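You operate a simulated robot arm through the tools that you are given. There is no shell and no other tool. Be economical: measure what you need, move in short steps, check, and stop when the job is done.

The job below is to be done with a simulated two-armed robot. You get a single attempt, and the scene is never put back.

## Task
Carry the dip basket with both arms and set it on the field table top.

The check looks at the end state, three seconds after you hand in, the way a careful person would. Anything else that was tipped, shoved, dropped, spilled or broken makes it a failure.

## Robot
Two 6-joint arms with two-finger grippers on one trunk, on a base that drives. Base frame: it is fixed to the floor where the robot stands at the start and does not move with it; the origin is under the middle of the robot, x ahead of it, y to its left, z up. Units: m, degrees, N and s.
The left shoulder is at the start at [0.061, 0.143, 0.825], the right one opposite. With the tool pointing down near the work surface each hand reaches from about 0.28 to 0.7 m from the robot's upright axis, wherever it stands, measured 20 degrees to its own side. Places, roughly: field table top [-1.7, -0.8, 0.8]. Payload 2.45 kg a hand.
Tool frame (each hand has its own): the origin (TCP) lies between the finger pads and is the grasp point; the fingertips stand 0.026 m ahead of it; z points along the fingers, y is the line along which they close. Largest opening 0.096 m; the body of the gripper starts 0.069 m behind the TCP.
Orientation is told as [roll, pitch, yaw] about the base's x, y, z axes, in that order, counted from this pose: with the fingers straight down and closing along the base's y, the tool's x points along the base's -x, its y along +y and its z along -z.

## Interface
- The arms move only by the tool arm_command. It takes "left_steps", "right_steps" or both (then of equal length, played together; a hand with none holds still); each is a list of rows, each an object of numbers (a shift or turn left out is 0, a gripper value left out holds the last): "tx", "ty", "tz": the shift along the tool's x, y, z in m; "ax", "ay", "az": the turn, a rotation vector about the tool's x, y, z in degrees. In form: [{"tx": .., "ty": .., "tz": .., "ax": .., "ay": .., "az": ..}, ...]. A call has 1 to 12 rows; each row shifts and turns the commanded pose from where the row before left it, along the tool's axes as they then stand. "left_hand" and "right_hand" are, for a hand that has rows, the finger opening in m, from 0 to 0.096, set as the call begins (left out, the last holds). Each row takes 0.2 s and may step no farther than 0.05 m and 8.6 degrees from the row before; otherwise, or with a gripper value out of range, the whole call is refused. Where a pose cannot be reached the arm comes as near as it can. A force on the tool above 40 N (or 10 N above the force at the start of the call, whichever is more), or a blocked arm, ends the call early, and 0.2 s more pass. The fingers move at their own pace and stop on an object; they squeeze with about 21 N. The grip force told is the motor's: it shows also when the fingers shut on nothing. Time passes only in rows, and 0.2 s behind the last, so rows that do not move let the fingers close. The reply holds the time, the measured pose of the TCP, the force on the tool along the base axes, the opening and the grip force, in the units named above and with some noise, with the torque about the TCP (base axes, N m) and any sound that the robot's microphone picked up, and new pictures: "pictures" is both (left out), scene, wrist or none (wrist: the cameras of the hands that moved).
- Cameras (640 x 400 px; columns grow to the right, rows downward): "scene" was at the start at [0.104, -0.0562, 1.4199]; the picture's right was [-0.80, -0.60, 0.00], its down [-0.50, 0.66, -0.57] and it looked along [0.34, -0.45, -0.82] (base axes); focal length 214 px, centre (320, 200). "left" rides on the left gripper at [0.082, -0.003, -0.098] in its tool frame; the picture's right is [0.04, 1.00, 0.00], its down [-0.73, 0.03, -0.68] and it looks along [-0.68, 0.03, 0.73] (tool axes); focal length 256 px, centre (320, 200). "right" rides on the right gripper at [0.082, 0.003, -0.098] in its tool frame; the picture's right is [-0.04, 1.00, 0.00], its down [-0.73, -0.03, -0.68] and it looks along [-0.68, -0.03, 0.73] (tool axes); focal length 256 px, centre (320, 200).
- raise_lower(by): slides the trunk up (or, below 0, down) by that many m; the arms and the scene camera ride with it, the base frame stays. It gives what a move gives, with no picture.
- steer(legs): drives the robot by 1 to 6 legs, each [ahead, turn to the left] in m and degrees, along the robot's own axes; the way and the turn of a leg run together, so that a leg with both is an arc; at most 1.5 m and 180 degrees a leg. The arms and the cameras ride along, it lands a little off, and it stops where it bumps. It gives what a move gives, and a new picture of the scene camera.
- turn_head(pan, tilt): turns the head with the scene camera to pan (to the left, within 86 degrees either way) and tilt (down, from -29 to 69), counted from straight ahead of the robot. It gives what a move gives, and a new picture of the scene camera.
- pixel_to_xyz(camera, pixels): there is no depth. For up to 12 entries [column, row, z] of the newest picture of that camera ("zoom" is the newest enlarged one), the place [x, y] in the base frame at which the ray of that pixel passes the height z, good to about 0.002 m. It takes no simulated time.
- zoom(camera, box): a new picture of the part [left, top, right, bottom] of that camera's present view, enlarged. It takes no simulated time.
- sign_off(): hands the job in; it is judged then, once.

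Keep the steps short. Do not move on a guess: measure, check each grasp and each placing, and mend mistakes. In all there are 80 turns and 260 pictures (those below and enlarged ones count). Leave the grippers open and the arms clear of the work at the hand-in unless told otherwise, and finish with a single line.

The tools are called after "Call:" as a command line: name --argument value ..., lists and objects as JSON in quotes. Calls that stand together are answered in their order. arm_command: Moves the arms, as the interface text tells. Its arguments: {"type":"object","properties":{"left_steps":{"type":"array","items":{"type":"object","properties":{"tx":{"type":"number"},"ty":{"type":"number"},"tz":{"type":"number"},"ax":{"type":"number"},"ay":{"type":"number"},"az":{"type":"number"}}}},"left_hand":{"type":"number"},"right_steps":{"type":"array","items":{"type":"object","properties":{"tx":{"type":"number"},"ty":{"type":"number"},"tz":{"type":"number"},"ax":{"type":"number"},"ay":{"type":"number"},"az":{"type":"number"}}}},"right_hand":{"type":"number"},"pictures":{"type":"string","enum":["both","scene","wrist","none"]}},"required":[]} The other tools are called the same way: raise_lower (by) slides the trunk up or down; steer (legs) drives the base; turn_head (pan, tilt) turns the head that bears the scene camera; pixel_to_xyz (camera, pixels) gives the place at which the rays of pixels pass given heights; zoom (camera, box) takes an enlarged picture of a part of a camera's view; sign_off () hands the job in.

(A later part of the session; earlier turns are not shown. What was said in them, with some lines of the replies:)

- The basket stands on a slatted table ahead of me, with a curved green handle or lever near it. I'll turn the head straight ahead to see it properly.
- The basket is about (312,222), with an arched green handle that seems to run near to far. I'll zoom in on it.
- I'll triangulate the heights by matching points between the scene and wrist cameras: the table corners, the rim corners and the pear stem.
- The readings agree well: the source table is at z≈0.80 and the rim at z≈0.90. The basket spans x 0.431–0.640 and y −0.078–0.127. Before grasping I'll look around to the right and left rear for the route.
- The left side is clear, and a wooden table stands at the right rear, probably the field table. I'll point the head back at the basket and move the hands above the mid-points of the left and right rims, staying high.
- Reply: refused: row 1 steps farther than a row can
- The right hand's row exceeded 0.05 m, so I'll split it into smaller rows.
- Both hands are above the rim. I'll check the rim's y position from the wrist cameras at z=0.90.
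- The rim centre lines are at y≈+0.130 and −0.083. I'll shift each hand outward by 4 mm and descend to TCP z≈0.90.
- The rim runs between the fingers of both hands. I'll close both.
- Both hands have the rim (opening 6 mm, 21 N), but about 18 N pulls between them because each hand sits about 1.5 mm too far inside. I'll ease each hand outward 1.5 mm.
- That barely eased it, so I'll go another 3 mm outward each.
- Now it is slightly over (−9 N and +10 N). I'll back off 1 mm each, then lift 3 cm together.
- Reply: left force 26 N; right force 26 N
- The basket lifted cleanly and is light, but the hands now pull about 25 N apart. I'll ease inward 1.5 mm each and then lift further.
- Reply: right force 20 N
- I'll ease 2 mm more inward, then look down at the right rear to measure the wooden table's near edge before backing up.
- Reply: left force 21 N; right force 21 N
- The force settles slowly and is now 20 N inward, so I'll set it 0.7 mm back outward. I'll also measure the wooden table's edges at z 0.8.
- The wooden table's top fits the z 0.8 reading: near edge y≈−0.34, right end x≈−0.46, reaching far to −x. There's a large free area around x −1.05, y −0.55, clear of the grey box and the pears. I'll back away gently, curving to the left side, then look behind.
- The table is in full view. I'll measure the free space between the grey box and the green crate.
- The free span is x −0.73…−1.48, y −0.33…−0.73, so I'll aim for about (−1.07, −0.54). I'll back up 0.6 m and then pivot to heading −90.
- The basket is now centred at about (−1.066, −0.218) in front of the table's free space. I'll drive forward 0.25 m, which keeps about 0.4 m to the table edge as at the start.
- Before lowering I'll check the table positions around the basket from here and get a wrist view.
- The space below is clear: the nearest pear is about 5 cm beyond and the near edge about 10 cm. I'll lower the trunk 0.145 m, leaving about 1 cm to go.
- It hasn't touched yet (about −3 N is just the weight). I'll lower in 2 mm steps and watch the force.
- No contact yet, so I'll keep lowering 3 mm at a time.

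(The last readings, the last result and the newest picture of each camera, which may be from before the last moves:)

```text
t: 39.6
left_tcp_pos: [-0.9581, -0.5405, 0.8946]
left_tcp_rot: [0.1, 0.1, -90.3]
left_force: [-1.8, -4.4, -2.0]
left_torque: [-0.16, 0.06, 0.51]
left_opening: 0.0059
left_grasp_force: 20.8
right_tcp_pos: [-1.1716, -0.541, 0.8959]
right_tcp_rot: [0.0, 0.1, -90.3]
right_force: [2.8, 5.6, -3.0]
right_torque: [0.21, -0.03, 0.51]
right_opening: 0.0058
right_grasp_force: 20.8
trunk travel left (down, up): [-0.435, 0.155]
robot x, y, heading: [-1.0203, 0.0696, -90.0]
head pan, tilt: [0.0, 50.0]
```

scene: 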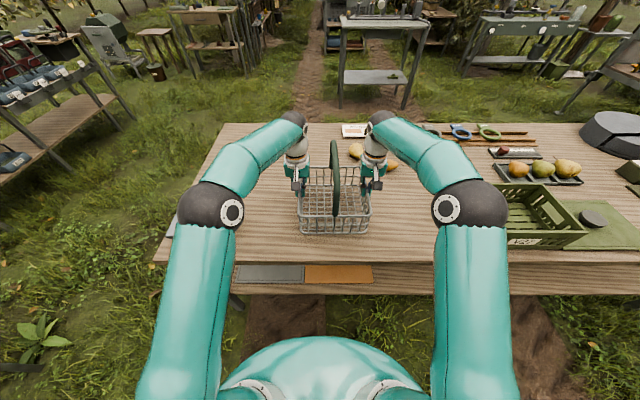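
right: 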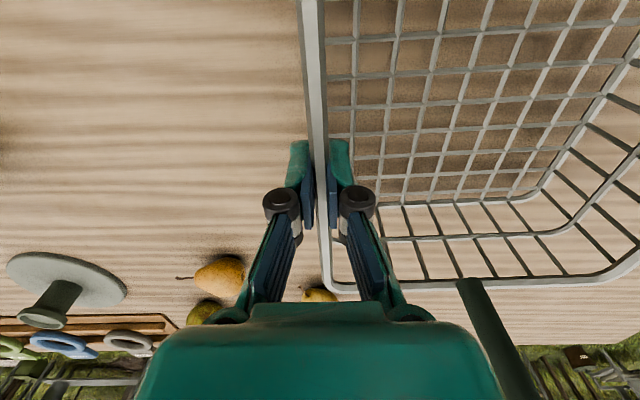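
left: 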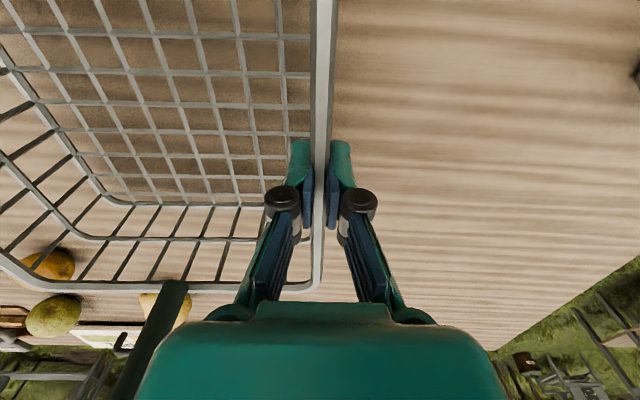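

There's still no contact, so this table may be slightly lower than 0.80. I'll continue in small steps; a force jump will stop the call.

Call:
arm_command --left_steps '[{"tz": 0.001}, {"tz": 0.001}, {"tz": 0.001}, {"tz": 0.001}, {}]' --right_steps '[{"tz": 0.001}, {"tz": 0.001}, {"tz": 0.001}, {"tz": 0.001}, {}]' --pictures "none"

Call:
pixel_to_xyz --camera "scene" --pixels '[[300, 262, 0.78], [300, 262, 0.8]]'

Call:
zoom --camera "scene" --box '[270, 130, 410, 280]'

```text
t: 40.8
left_tcp_pos: [-0.957, -0.5398, 0.8895]
left_tcp_rot: [0.1, 0.0, -90.2]
left_force: [-3.2, -5.0, -2.8]
left_torque: [-0.12, 0.05, 0.51]
left_opening: 0.006
left_grasp_force: 20.3
right_tcp_pos: [-1.1718, -0.5411, 0.8921]
right_tcp_rot: [0.0, 0.1, -90.3]
right_force: [3.5, 4.2, -2.1]
right_torque: [0.15, -0.05, 0.5]
right_opening: 0.0059
right_grasp_force: 21.5
trunk travel left (down, up): [-0.435, 0.155]
robot x, y, heading: [-1.0247, 0.0689, -90.0]
head pan, tilt: [0.0, 50.0]
```

```text
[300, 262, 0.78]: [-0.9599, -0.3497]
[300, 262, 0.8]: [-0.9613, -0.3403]
```

```text
2.67 times, centred on (340, 205) of scene
```

zoom: 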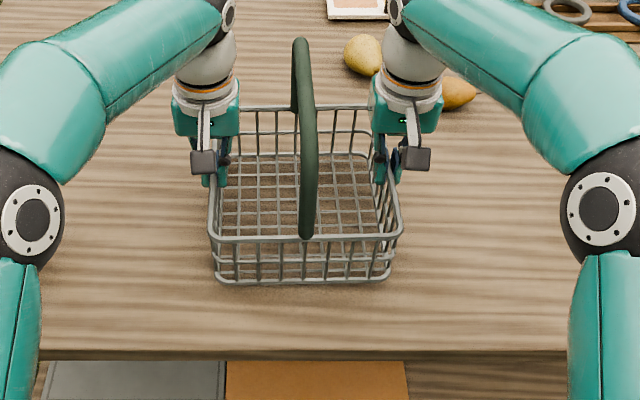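

It's very near the surface. I'll continue down another 4 mm twice.

Call:
arm_command --left_steps '[{"tz": 0.001}, {"tz": 0.001}, {"tz": 0.001}, {"tz": 0.001}, {}]' --right_steps '[{"tz": 0.001}, {"tz": 0.001}, {"tz": 0.001}, {"tz": 0.001}, {}]' --pictures "none"

Call:
arm_command --left_steps '[{"tz": 0.001}, {"tz": 0.001}, {"tz": 0.001}, {"tz": 0.001}, {}]' --right_steps '[{"tz": 0.001}, {"tz": 0.001}, {"tz": 0.001}, {"tz": 0.001}, {}]' --pictures "none"

```text
t: 42.0
left_tcp_pos: [-0.9572, -0.5404, 0.8865]
left_tcp_rot: [0.1, 0.0, -90.3]
left_force: [5.3, -5.0, -3.0]
left_torque: [-0.17, -0.13, 0.51]
left_opening: 0.0061
left_grasp_force: 21.1
right_tcp_pos: [-1.1718, -0.5399, 0.8891]
right_tcp_rot: [-0.1, 0.1, -90.3]
right_force: [-5.2, 4.4, -2.5]
right_torque: [0.15, 0.13, 0.49]
right_opening: 0.0061
right_grasp_force: 21.0
trunk travel left (down, up): [-0.435, 0.155]
robot x, y, heading: [-1.0256, 0.0647, -89.9]
head pan, tilt: [0.0, 50.0]
```

```text
t: 43.2
left_tcp_pos: [-0.957, -0.5398, 0.8815]
left_tcp_rot: [0.1, 0.0, -90.2]
left_force: [5.4, -4.8, -2.7]
left_torque: [-0.03, -0.15, 0.51]
left_opening: 0.006
left_grasp_force: 21.5
right_tcp_pos: [-1.1719, -0.5398, 0.8848]
right_tcp_rot: [0.0, 0.0, -90.3]
right_force: [-6.0, 4.2, -2.0]
right_torque: [0.11, 0.17, 0.48]
right_opening: 0.0061
right_grasp_force: 21.7
trunk travel left (down, up): [-0.435, 0.155]
robot x, y, heading: [-1.0188, 0.0681, -90.0]
head pan, tilt: [0.0, 50.0]
```

Still free. I'll take pictures and triangulate this table's height with a common feature.

Call:
arm_command --left_steps '[{"tz": 0.001}]' --right_steps '[{"tz": 0.001}]'

Call:
zoom --camera "scene" --box '[280, 170, 390, 270]'

```text
t: 43.6
left_tcp_pos: [-0.9569, -0.5398, 0.8813]
left_tcp_rot: [0.1, 0.0, -90.3]
left_force: [6.5, -3.8, -1.6]
left_torque: [-0.01, -0.13, 0.48]
left_opening: 0.006
left_grasp_force: 21.3
right_tcp_pos: [-1.1717, -0.5408, 0.883]
right_tcp_rot: [-0.1, 0.0, -90.3]
right_force: [-6.3, 4.5, -2.2]
right_torque: [0.06, 0.15, 0.51]
right_opening: 0.0059
right_grasp_force: 20.6
trunk travel left (down, up): [-0.435, 0.155]
robot x, y, heading: [-1.0223, 0.0688, -90.0]
head pan, tilt: [0.0, 50.0]
```

scene: 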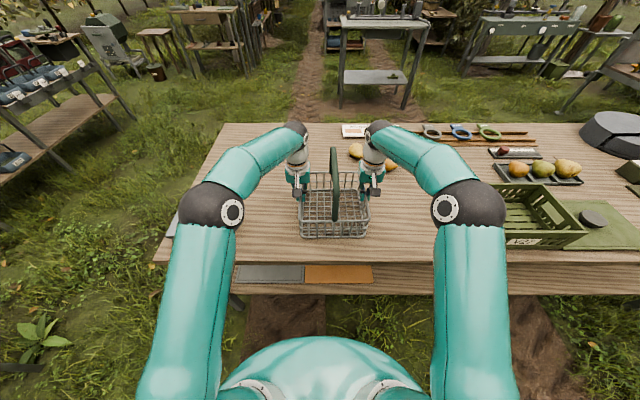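
right: 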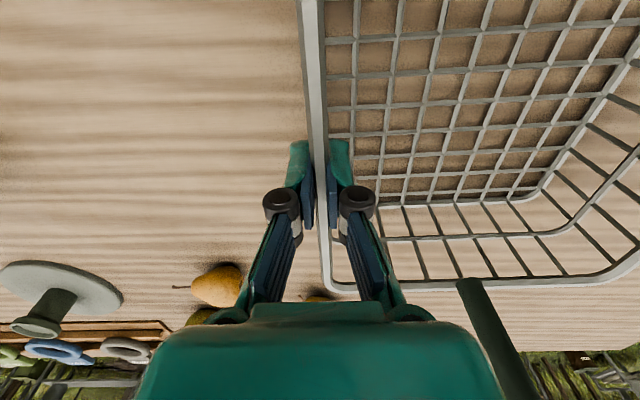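
left: 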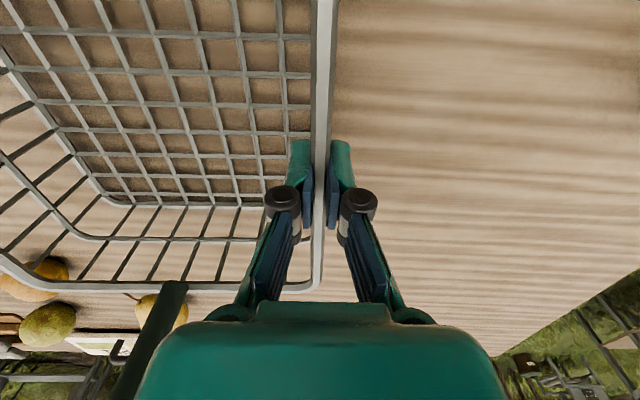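

```text
4.00 times, centred on (335, 220) of scene
```

zoom: 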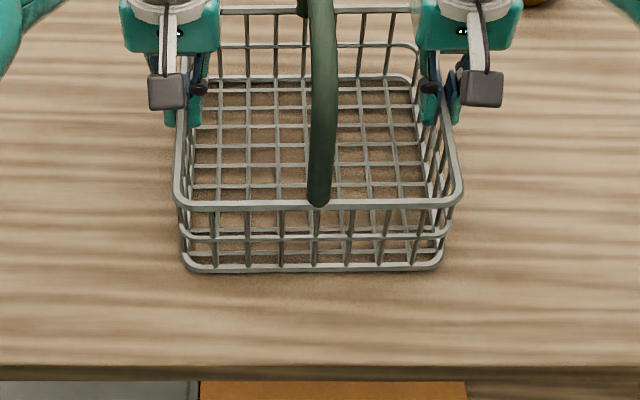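

The table's far-left corner shows at scene (226,123) and left (491,354). I'll triangulate with it.

Call:
pixel_to_xyz --camera "left" --pixels '[[491, 354, 0.76], [491, 354, 0.78], [491, 354, 0.8]]'

Call:
pixel_to_xyz --camera "scene" --pixels '[[226, 123, 0.76], [226, 123, 0.78], [226, 123, 0.8]]'

```text
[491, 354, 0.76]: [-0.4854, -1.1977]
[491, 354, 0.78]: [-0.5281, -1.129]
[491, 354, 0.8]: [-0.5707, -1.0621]
```

```text
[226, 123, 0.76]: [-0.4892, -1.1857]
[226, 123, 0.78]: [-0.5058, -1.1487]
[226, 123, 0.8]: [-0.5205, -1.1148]
```

The table top is at about z≈0.765, so roughly 17 mm remain. I'll go down 10 mm, then in fine steps.

Call:
arm_command --left_steps '[{"tz": 0.002}, {"tz": 0.002}, {"tz": 0.002}, {"tz": 0.002}, {"tz": 0.002}, {}]' --right_steps '[{"tz": 0.002}, {"tz": 0.002}, {"tz": 0.002}, {"tz": 0.002}, {"tz": 0.002}, {}]' --pictures "none"

Call:
arm_command --left_steps '[{"tz": 0.001}, {"tz": 0.001}, {"tz": 0.001}, {}]' --right_steps '[{"tz": 0.001}, {"tz": 0.001}, {"tz": 0.001}, {}]' --pictures "none"

```text
t: 45.0
left_tcp_pos: [-0.9568, -0.5387, 0.8737]
left_tcp_rot: [0.0, -0.1, -90.3]
left_force: [6.7, 1.3, 13.8]
left_torque: [-0.01, -0.21, 0.54]
left_opening: 0.0059
left_grasp_force: 20.6
right_tcp_pos: [-1.1729, -0.5383, 0.8756]
right_tcp_rot: [0.0, -0.3, -90.3]
right_force: [-11.5, -3.1, 13.3]
right_torque: [-0.13, 0.28, 0.53]
right_opening: 0.0062
right_grasp_force: 20.8
trunk travel left (down, up): [-0.435, 0.155]
robot x, y, heading: [-1.0191, 0.0681, -90.0]
head pan, tilt: [0.0, 50.0]
```

```text
t: 46.0
left_tcp_pos: [-0.9572, -0.5381, 0.8701]
left_tcp_rot: [0.1, -0.2, -90.3]
left_force: [2.7, 2.3, 13.2]
left_torque: [0.03, -0.09, 0.51]
left_opening: 0.0059
left_grasp_force: 20.5
right_tcp_pos: [-1.1713, -0.5385, 0.8721]
right_tcp_rot: [0.1, -0.1, -90.2]
right_force: [-8.6, -1.2, 13.5]
right_torque: [-0.02, 0.2, 0.49]
right_opening: 0.0062
right_grasp_force: 20.9
trunk travel left (down, up): [-0.435, 0.155]
robot x, y, heading: [-1.0208, 0.068, -90.0]
head pan, tilt: [0.0, 50.0]
```

Both hands carry +13 N upward, so the basket rests evenly on the table and the fingers slid slightly on the rim. I'll ease up 1 mm and open both hands.

Call:
arm_command --left_steps '[{"tz": -0.001}, {}]' --right_steps '[{"tz": -0.001}, {}]' --pictures "none"

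Call:
arm_command --left_steps '[{}, {}, {}]' --right_steps '[{}, {}, {}]' --left_hand 0.06 --right_hand 0.06

```text
t: 46.6
left_tcp_pos: [-0.9569, -0.5388, 0.8701]
left_tcp_rot: [0.0, -0.2, -90.3]
left_force: [1.5, -7.9, 4.0]
left_torque: [-0.37, -0.04, 0.54]
left_opening: 0.0062
left_grasp_force: 21.3
right_tcp_pos: [-1.1719, -0.5395, 0.8715]
right_tcp_rot: [0.0, 0.2, -90.3]
right_force: [-7.4, 9.4, 10.6]
right_torque: [0.2, 0.17, 0.5]
right_opening: 0.0061
right_grasp_force: 21.6
trunk travel left (down, up): [-0.435, 0.155]
robot x, y, heading: [-1.0226, 0.0705, -89.9]
head pan, tilt: [0.0, 50.0]
```

```text
t: 47.4
left_tcp_pos: [-0.9569, -0.5386, 0.8694]
left_tcp_rot: [0.0, 0.0, -90.3]
left_force: [0.4, -0.2, 0.1]
left_torque: [0.03, 0.02, 0.0]
left_opening: 0.0598
left_grasp_force: 0.0
right_tcp_pos: [-1.1726, -0.5404, 0.8712]
right_tcp_rot: [-0.1, 0.0, -90.2]
right_force: [-0.3, -0.1, -0.8]
right_torque: [-0.02, 0.02, 0.01]
right_opening: 0.0602
right_grasp_force: 0.1
trunk travel left (down, up): [-0.435, 0.155]
robot x, y, heading: [-1.0236, 0.0708, -89.9]
head pan, tilt: [0.0, 50.0]
```

scene: 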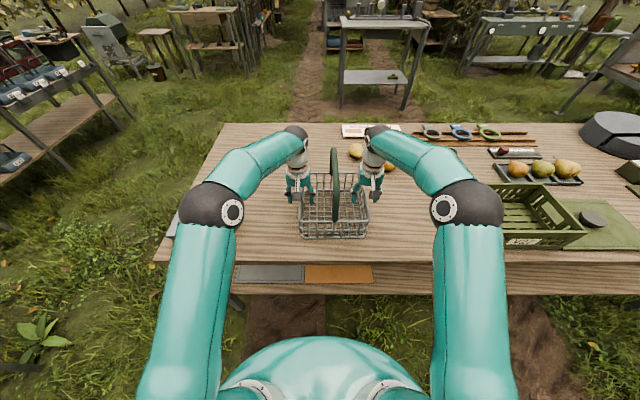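
right: 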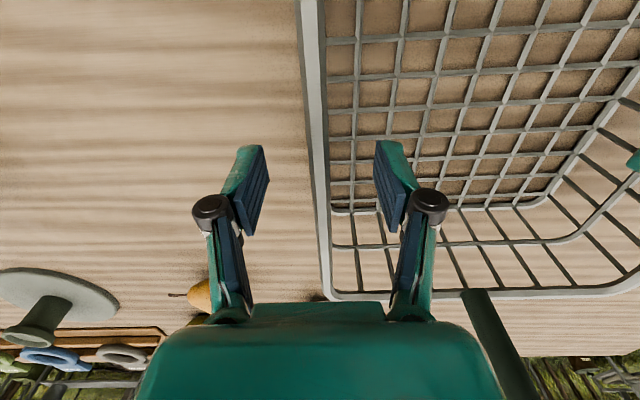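
left: 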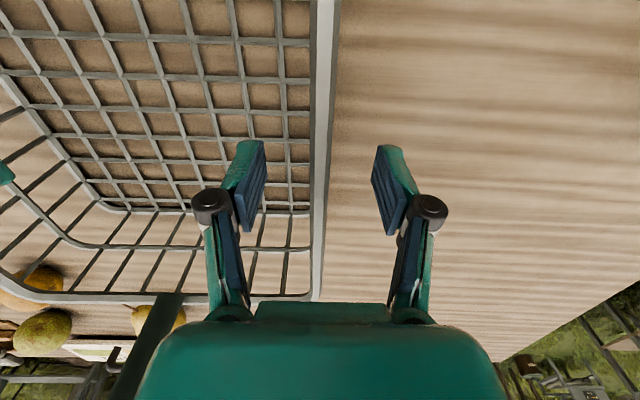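

Both grippers are free of the rim and the basket stands on the table. I'll lift both hands straight up 0.14 m.

Call:
arm_command --left_steps '[{"tz": -0.02}, {"tz": -0.03}, {"tz": -0.03}, {"tz": -0.03}, {"tz": -0.03}]' --right_steps '[{"tz": -0.02}, {"tz": -0.03}, {"tz": -0.03}, {"tz": -0.03}, {"tz": -0.03}]' --pictures "scene"

Call:
arm_command --left_steps '[{"ty": 0.03}, {"ty": 0.03}]' --right_steps '[{"ty": -0.03}, {"ty": -0.03}]' --left_hand 0.096 --right_hand 0.096 --pictures "none"

Call:
steer --legs '[[-0.3, 0]]'

Call:
zoom --camera "scene" --box '[220, 80, 460, 250]'

```text
t: 48.6
left_tcp_pos: [-0.9574, -0.5388, 1.0056]
left_tcp_rot: [0.0, -0.1, -90.3]
left_force: [-0.3, -0.9, -0.3]
left_torque: [0.02, 0.01, 0.0]
left_opening: 0.0599
left_grasp_force: 0.0
right_tcp_pos: [-1.1728, -0.5412, 1.0135]
right_tcp_rot: [0.0, 0.2, -90.3]
right_force: [-0.7, 0.2, -0.3]
right_torque: [0.04, -0.03, 0.01]
right_opening: 0.0601
right_grasp_force: 0.1
trunk travel left (down, up): [-0.435, 0.155]
robot x, y, heading: [-1.0207, 0.0697, -89.8]
head pan, tilt: [0.0, 50.0]
```

scene: 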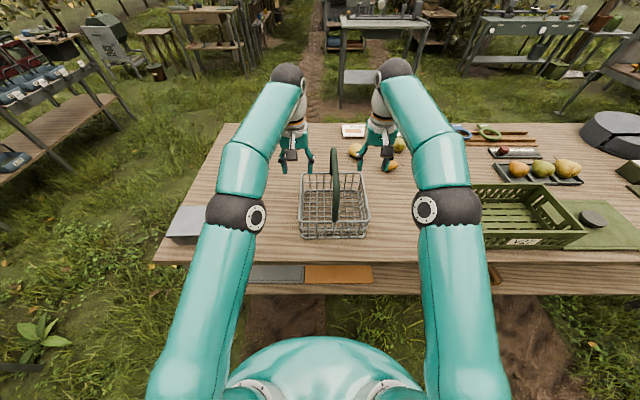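

```text
t: 49.2
left_tcp_pos: [-0.896, -0.5355, 1.0078]
left_tcp_rot: [0.0, -0.1, -90.4]
left_force: [0.1, 0.1, -0.4]
left_torque: [0.0, 0.01, 0.01]
left_opening: 0.0963
left_grasp_force: 0.0
right_tcp_pos: [-1.2326, -0.5386, 1.013]
right_tcp_rot: [0.0, 0.1, -90.3]
right_force: [-0.3, 0.5, 0.4]
right_torque: [0.01, -0.02, -0.02]
right_opening: 0.0962
right_grasp_force: 0.1
trunk travel left (down, up): [-0.435, 0.155]
robot x, y, heading: [-1.0229, 0.0707, -90.1]
head pan, tilt: [0.0, 50.0]
```

```text
t: 51.3
left_tcp_pos: [-0.8963, -0.229, 1.0097]
left_tcp_rot: [0.0, 0.0, -90.5]
left_force: [0.8, -0.3, -0.1]
left_torque: [-0.02, 0.01, -0.04]
left_opening: 0.0959
left_grasp_force: 0.1
right_tcp_pos: [-1.2342, -0.2317, 1.013]
right_tcp_rot: [0.1, 0.0, -90.6]
right_force: [-1.2, -1.4, 0.3]
right_torque: [-0.01, -0.01, 0.02]
right_opening: 0.0961
right_grasp_force: 0.1
trunk travel left (down, up): [-0.435, 0.155]
robot x, y, heading: [-1.0216, 0.3758, -90.3]
head pan, tilt: [0.0, 50.0]
```

scene: 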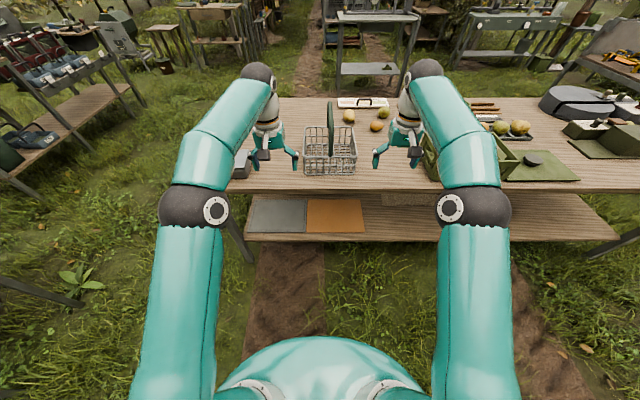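

```text
2.35 times, centred on (340, 165) of scene
```

zoom: 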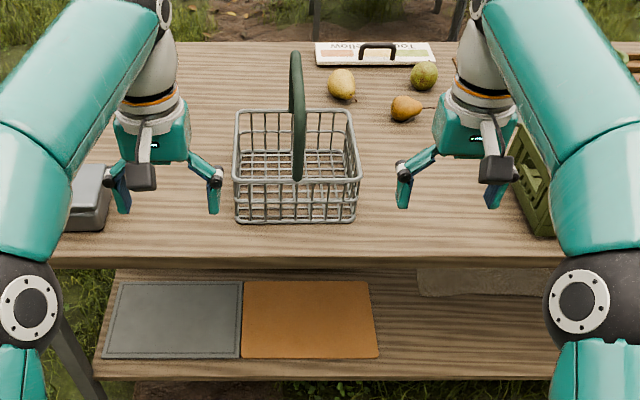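

The basket stands upright on the table top, the pears, box and crate are untouched, and the hands are open and clear. I'll hand in now.

Call:
sign_off

```text
The job is handed in.
```

The dip basket was carried with both arms and now stands upright on the field table top; nothing on that table was disturbed, and both grippers are open and clear.
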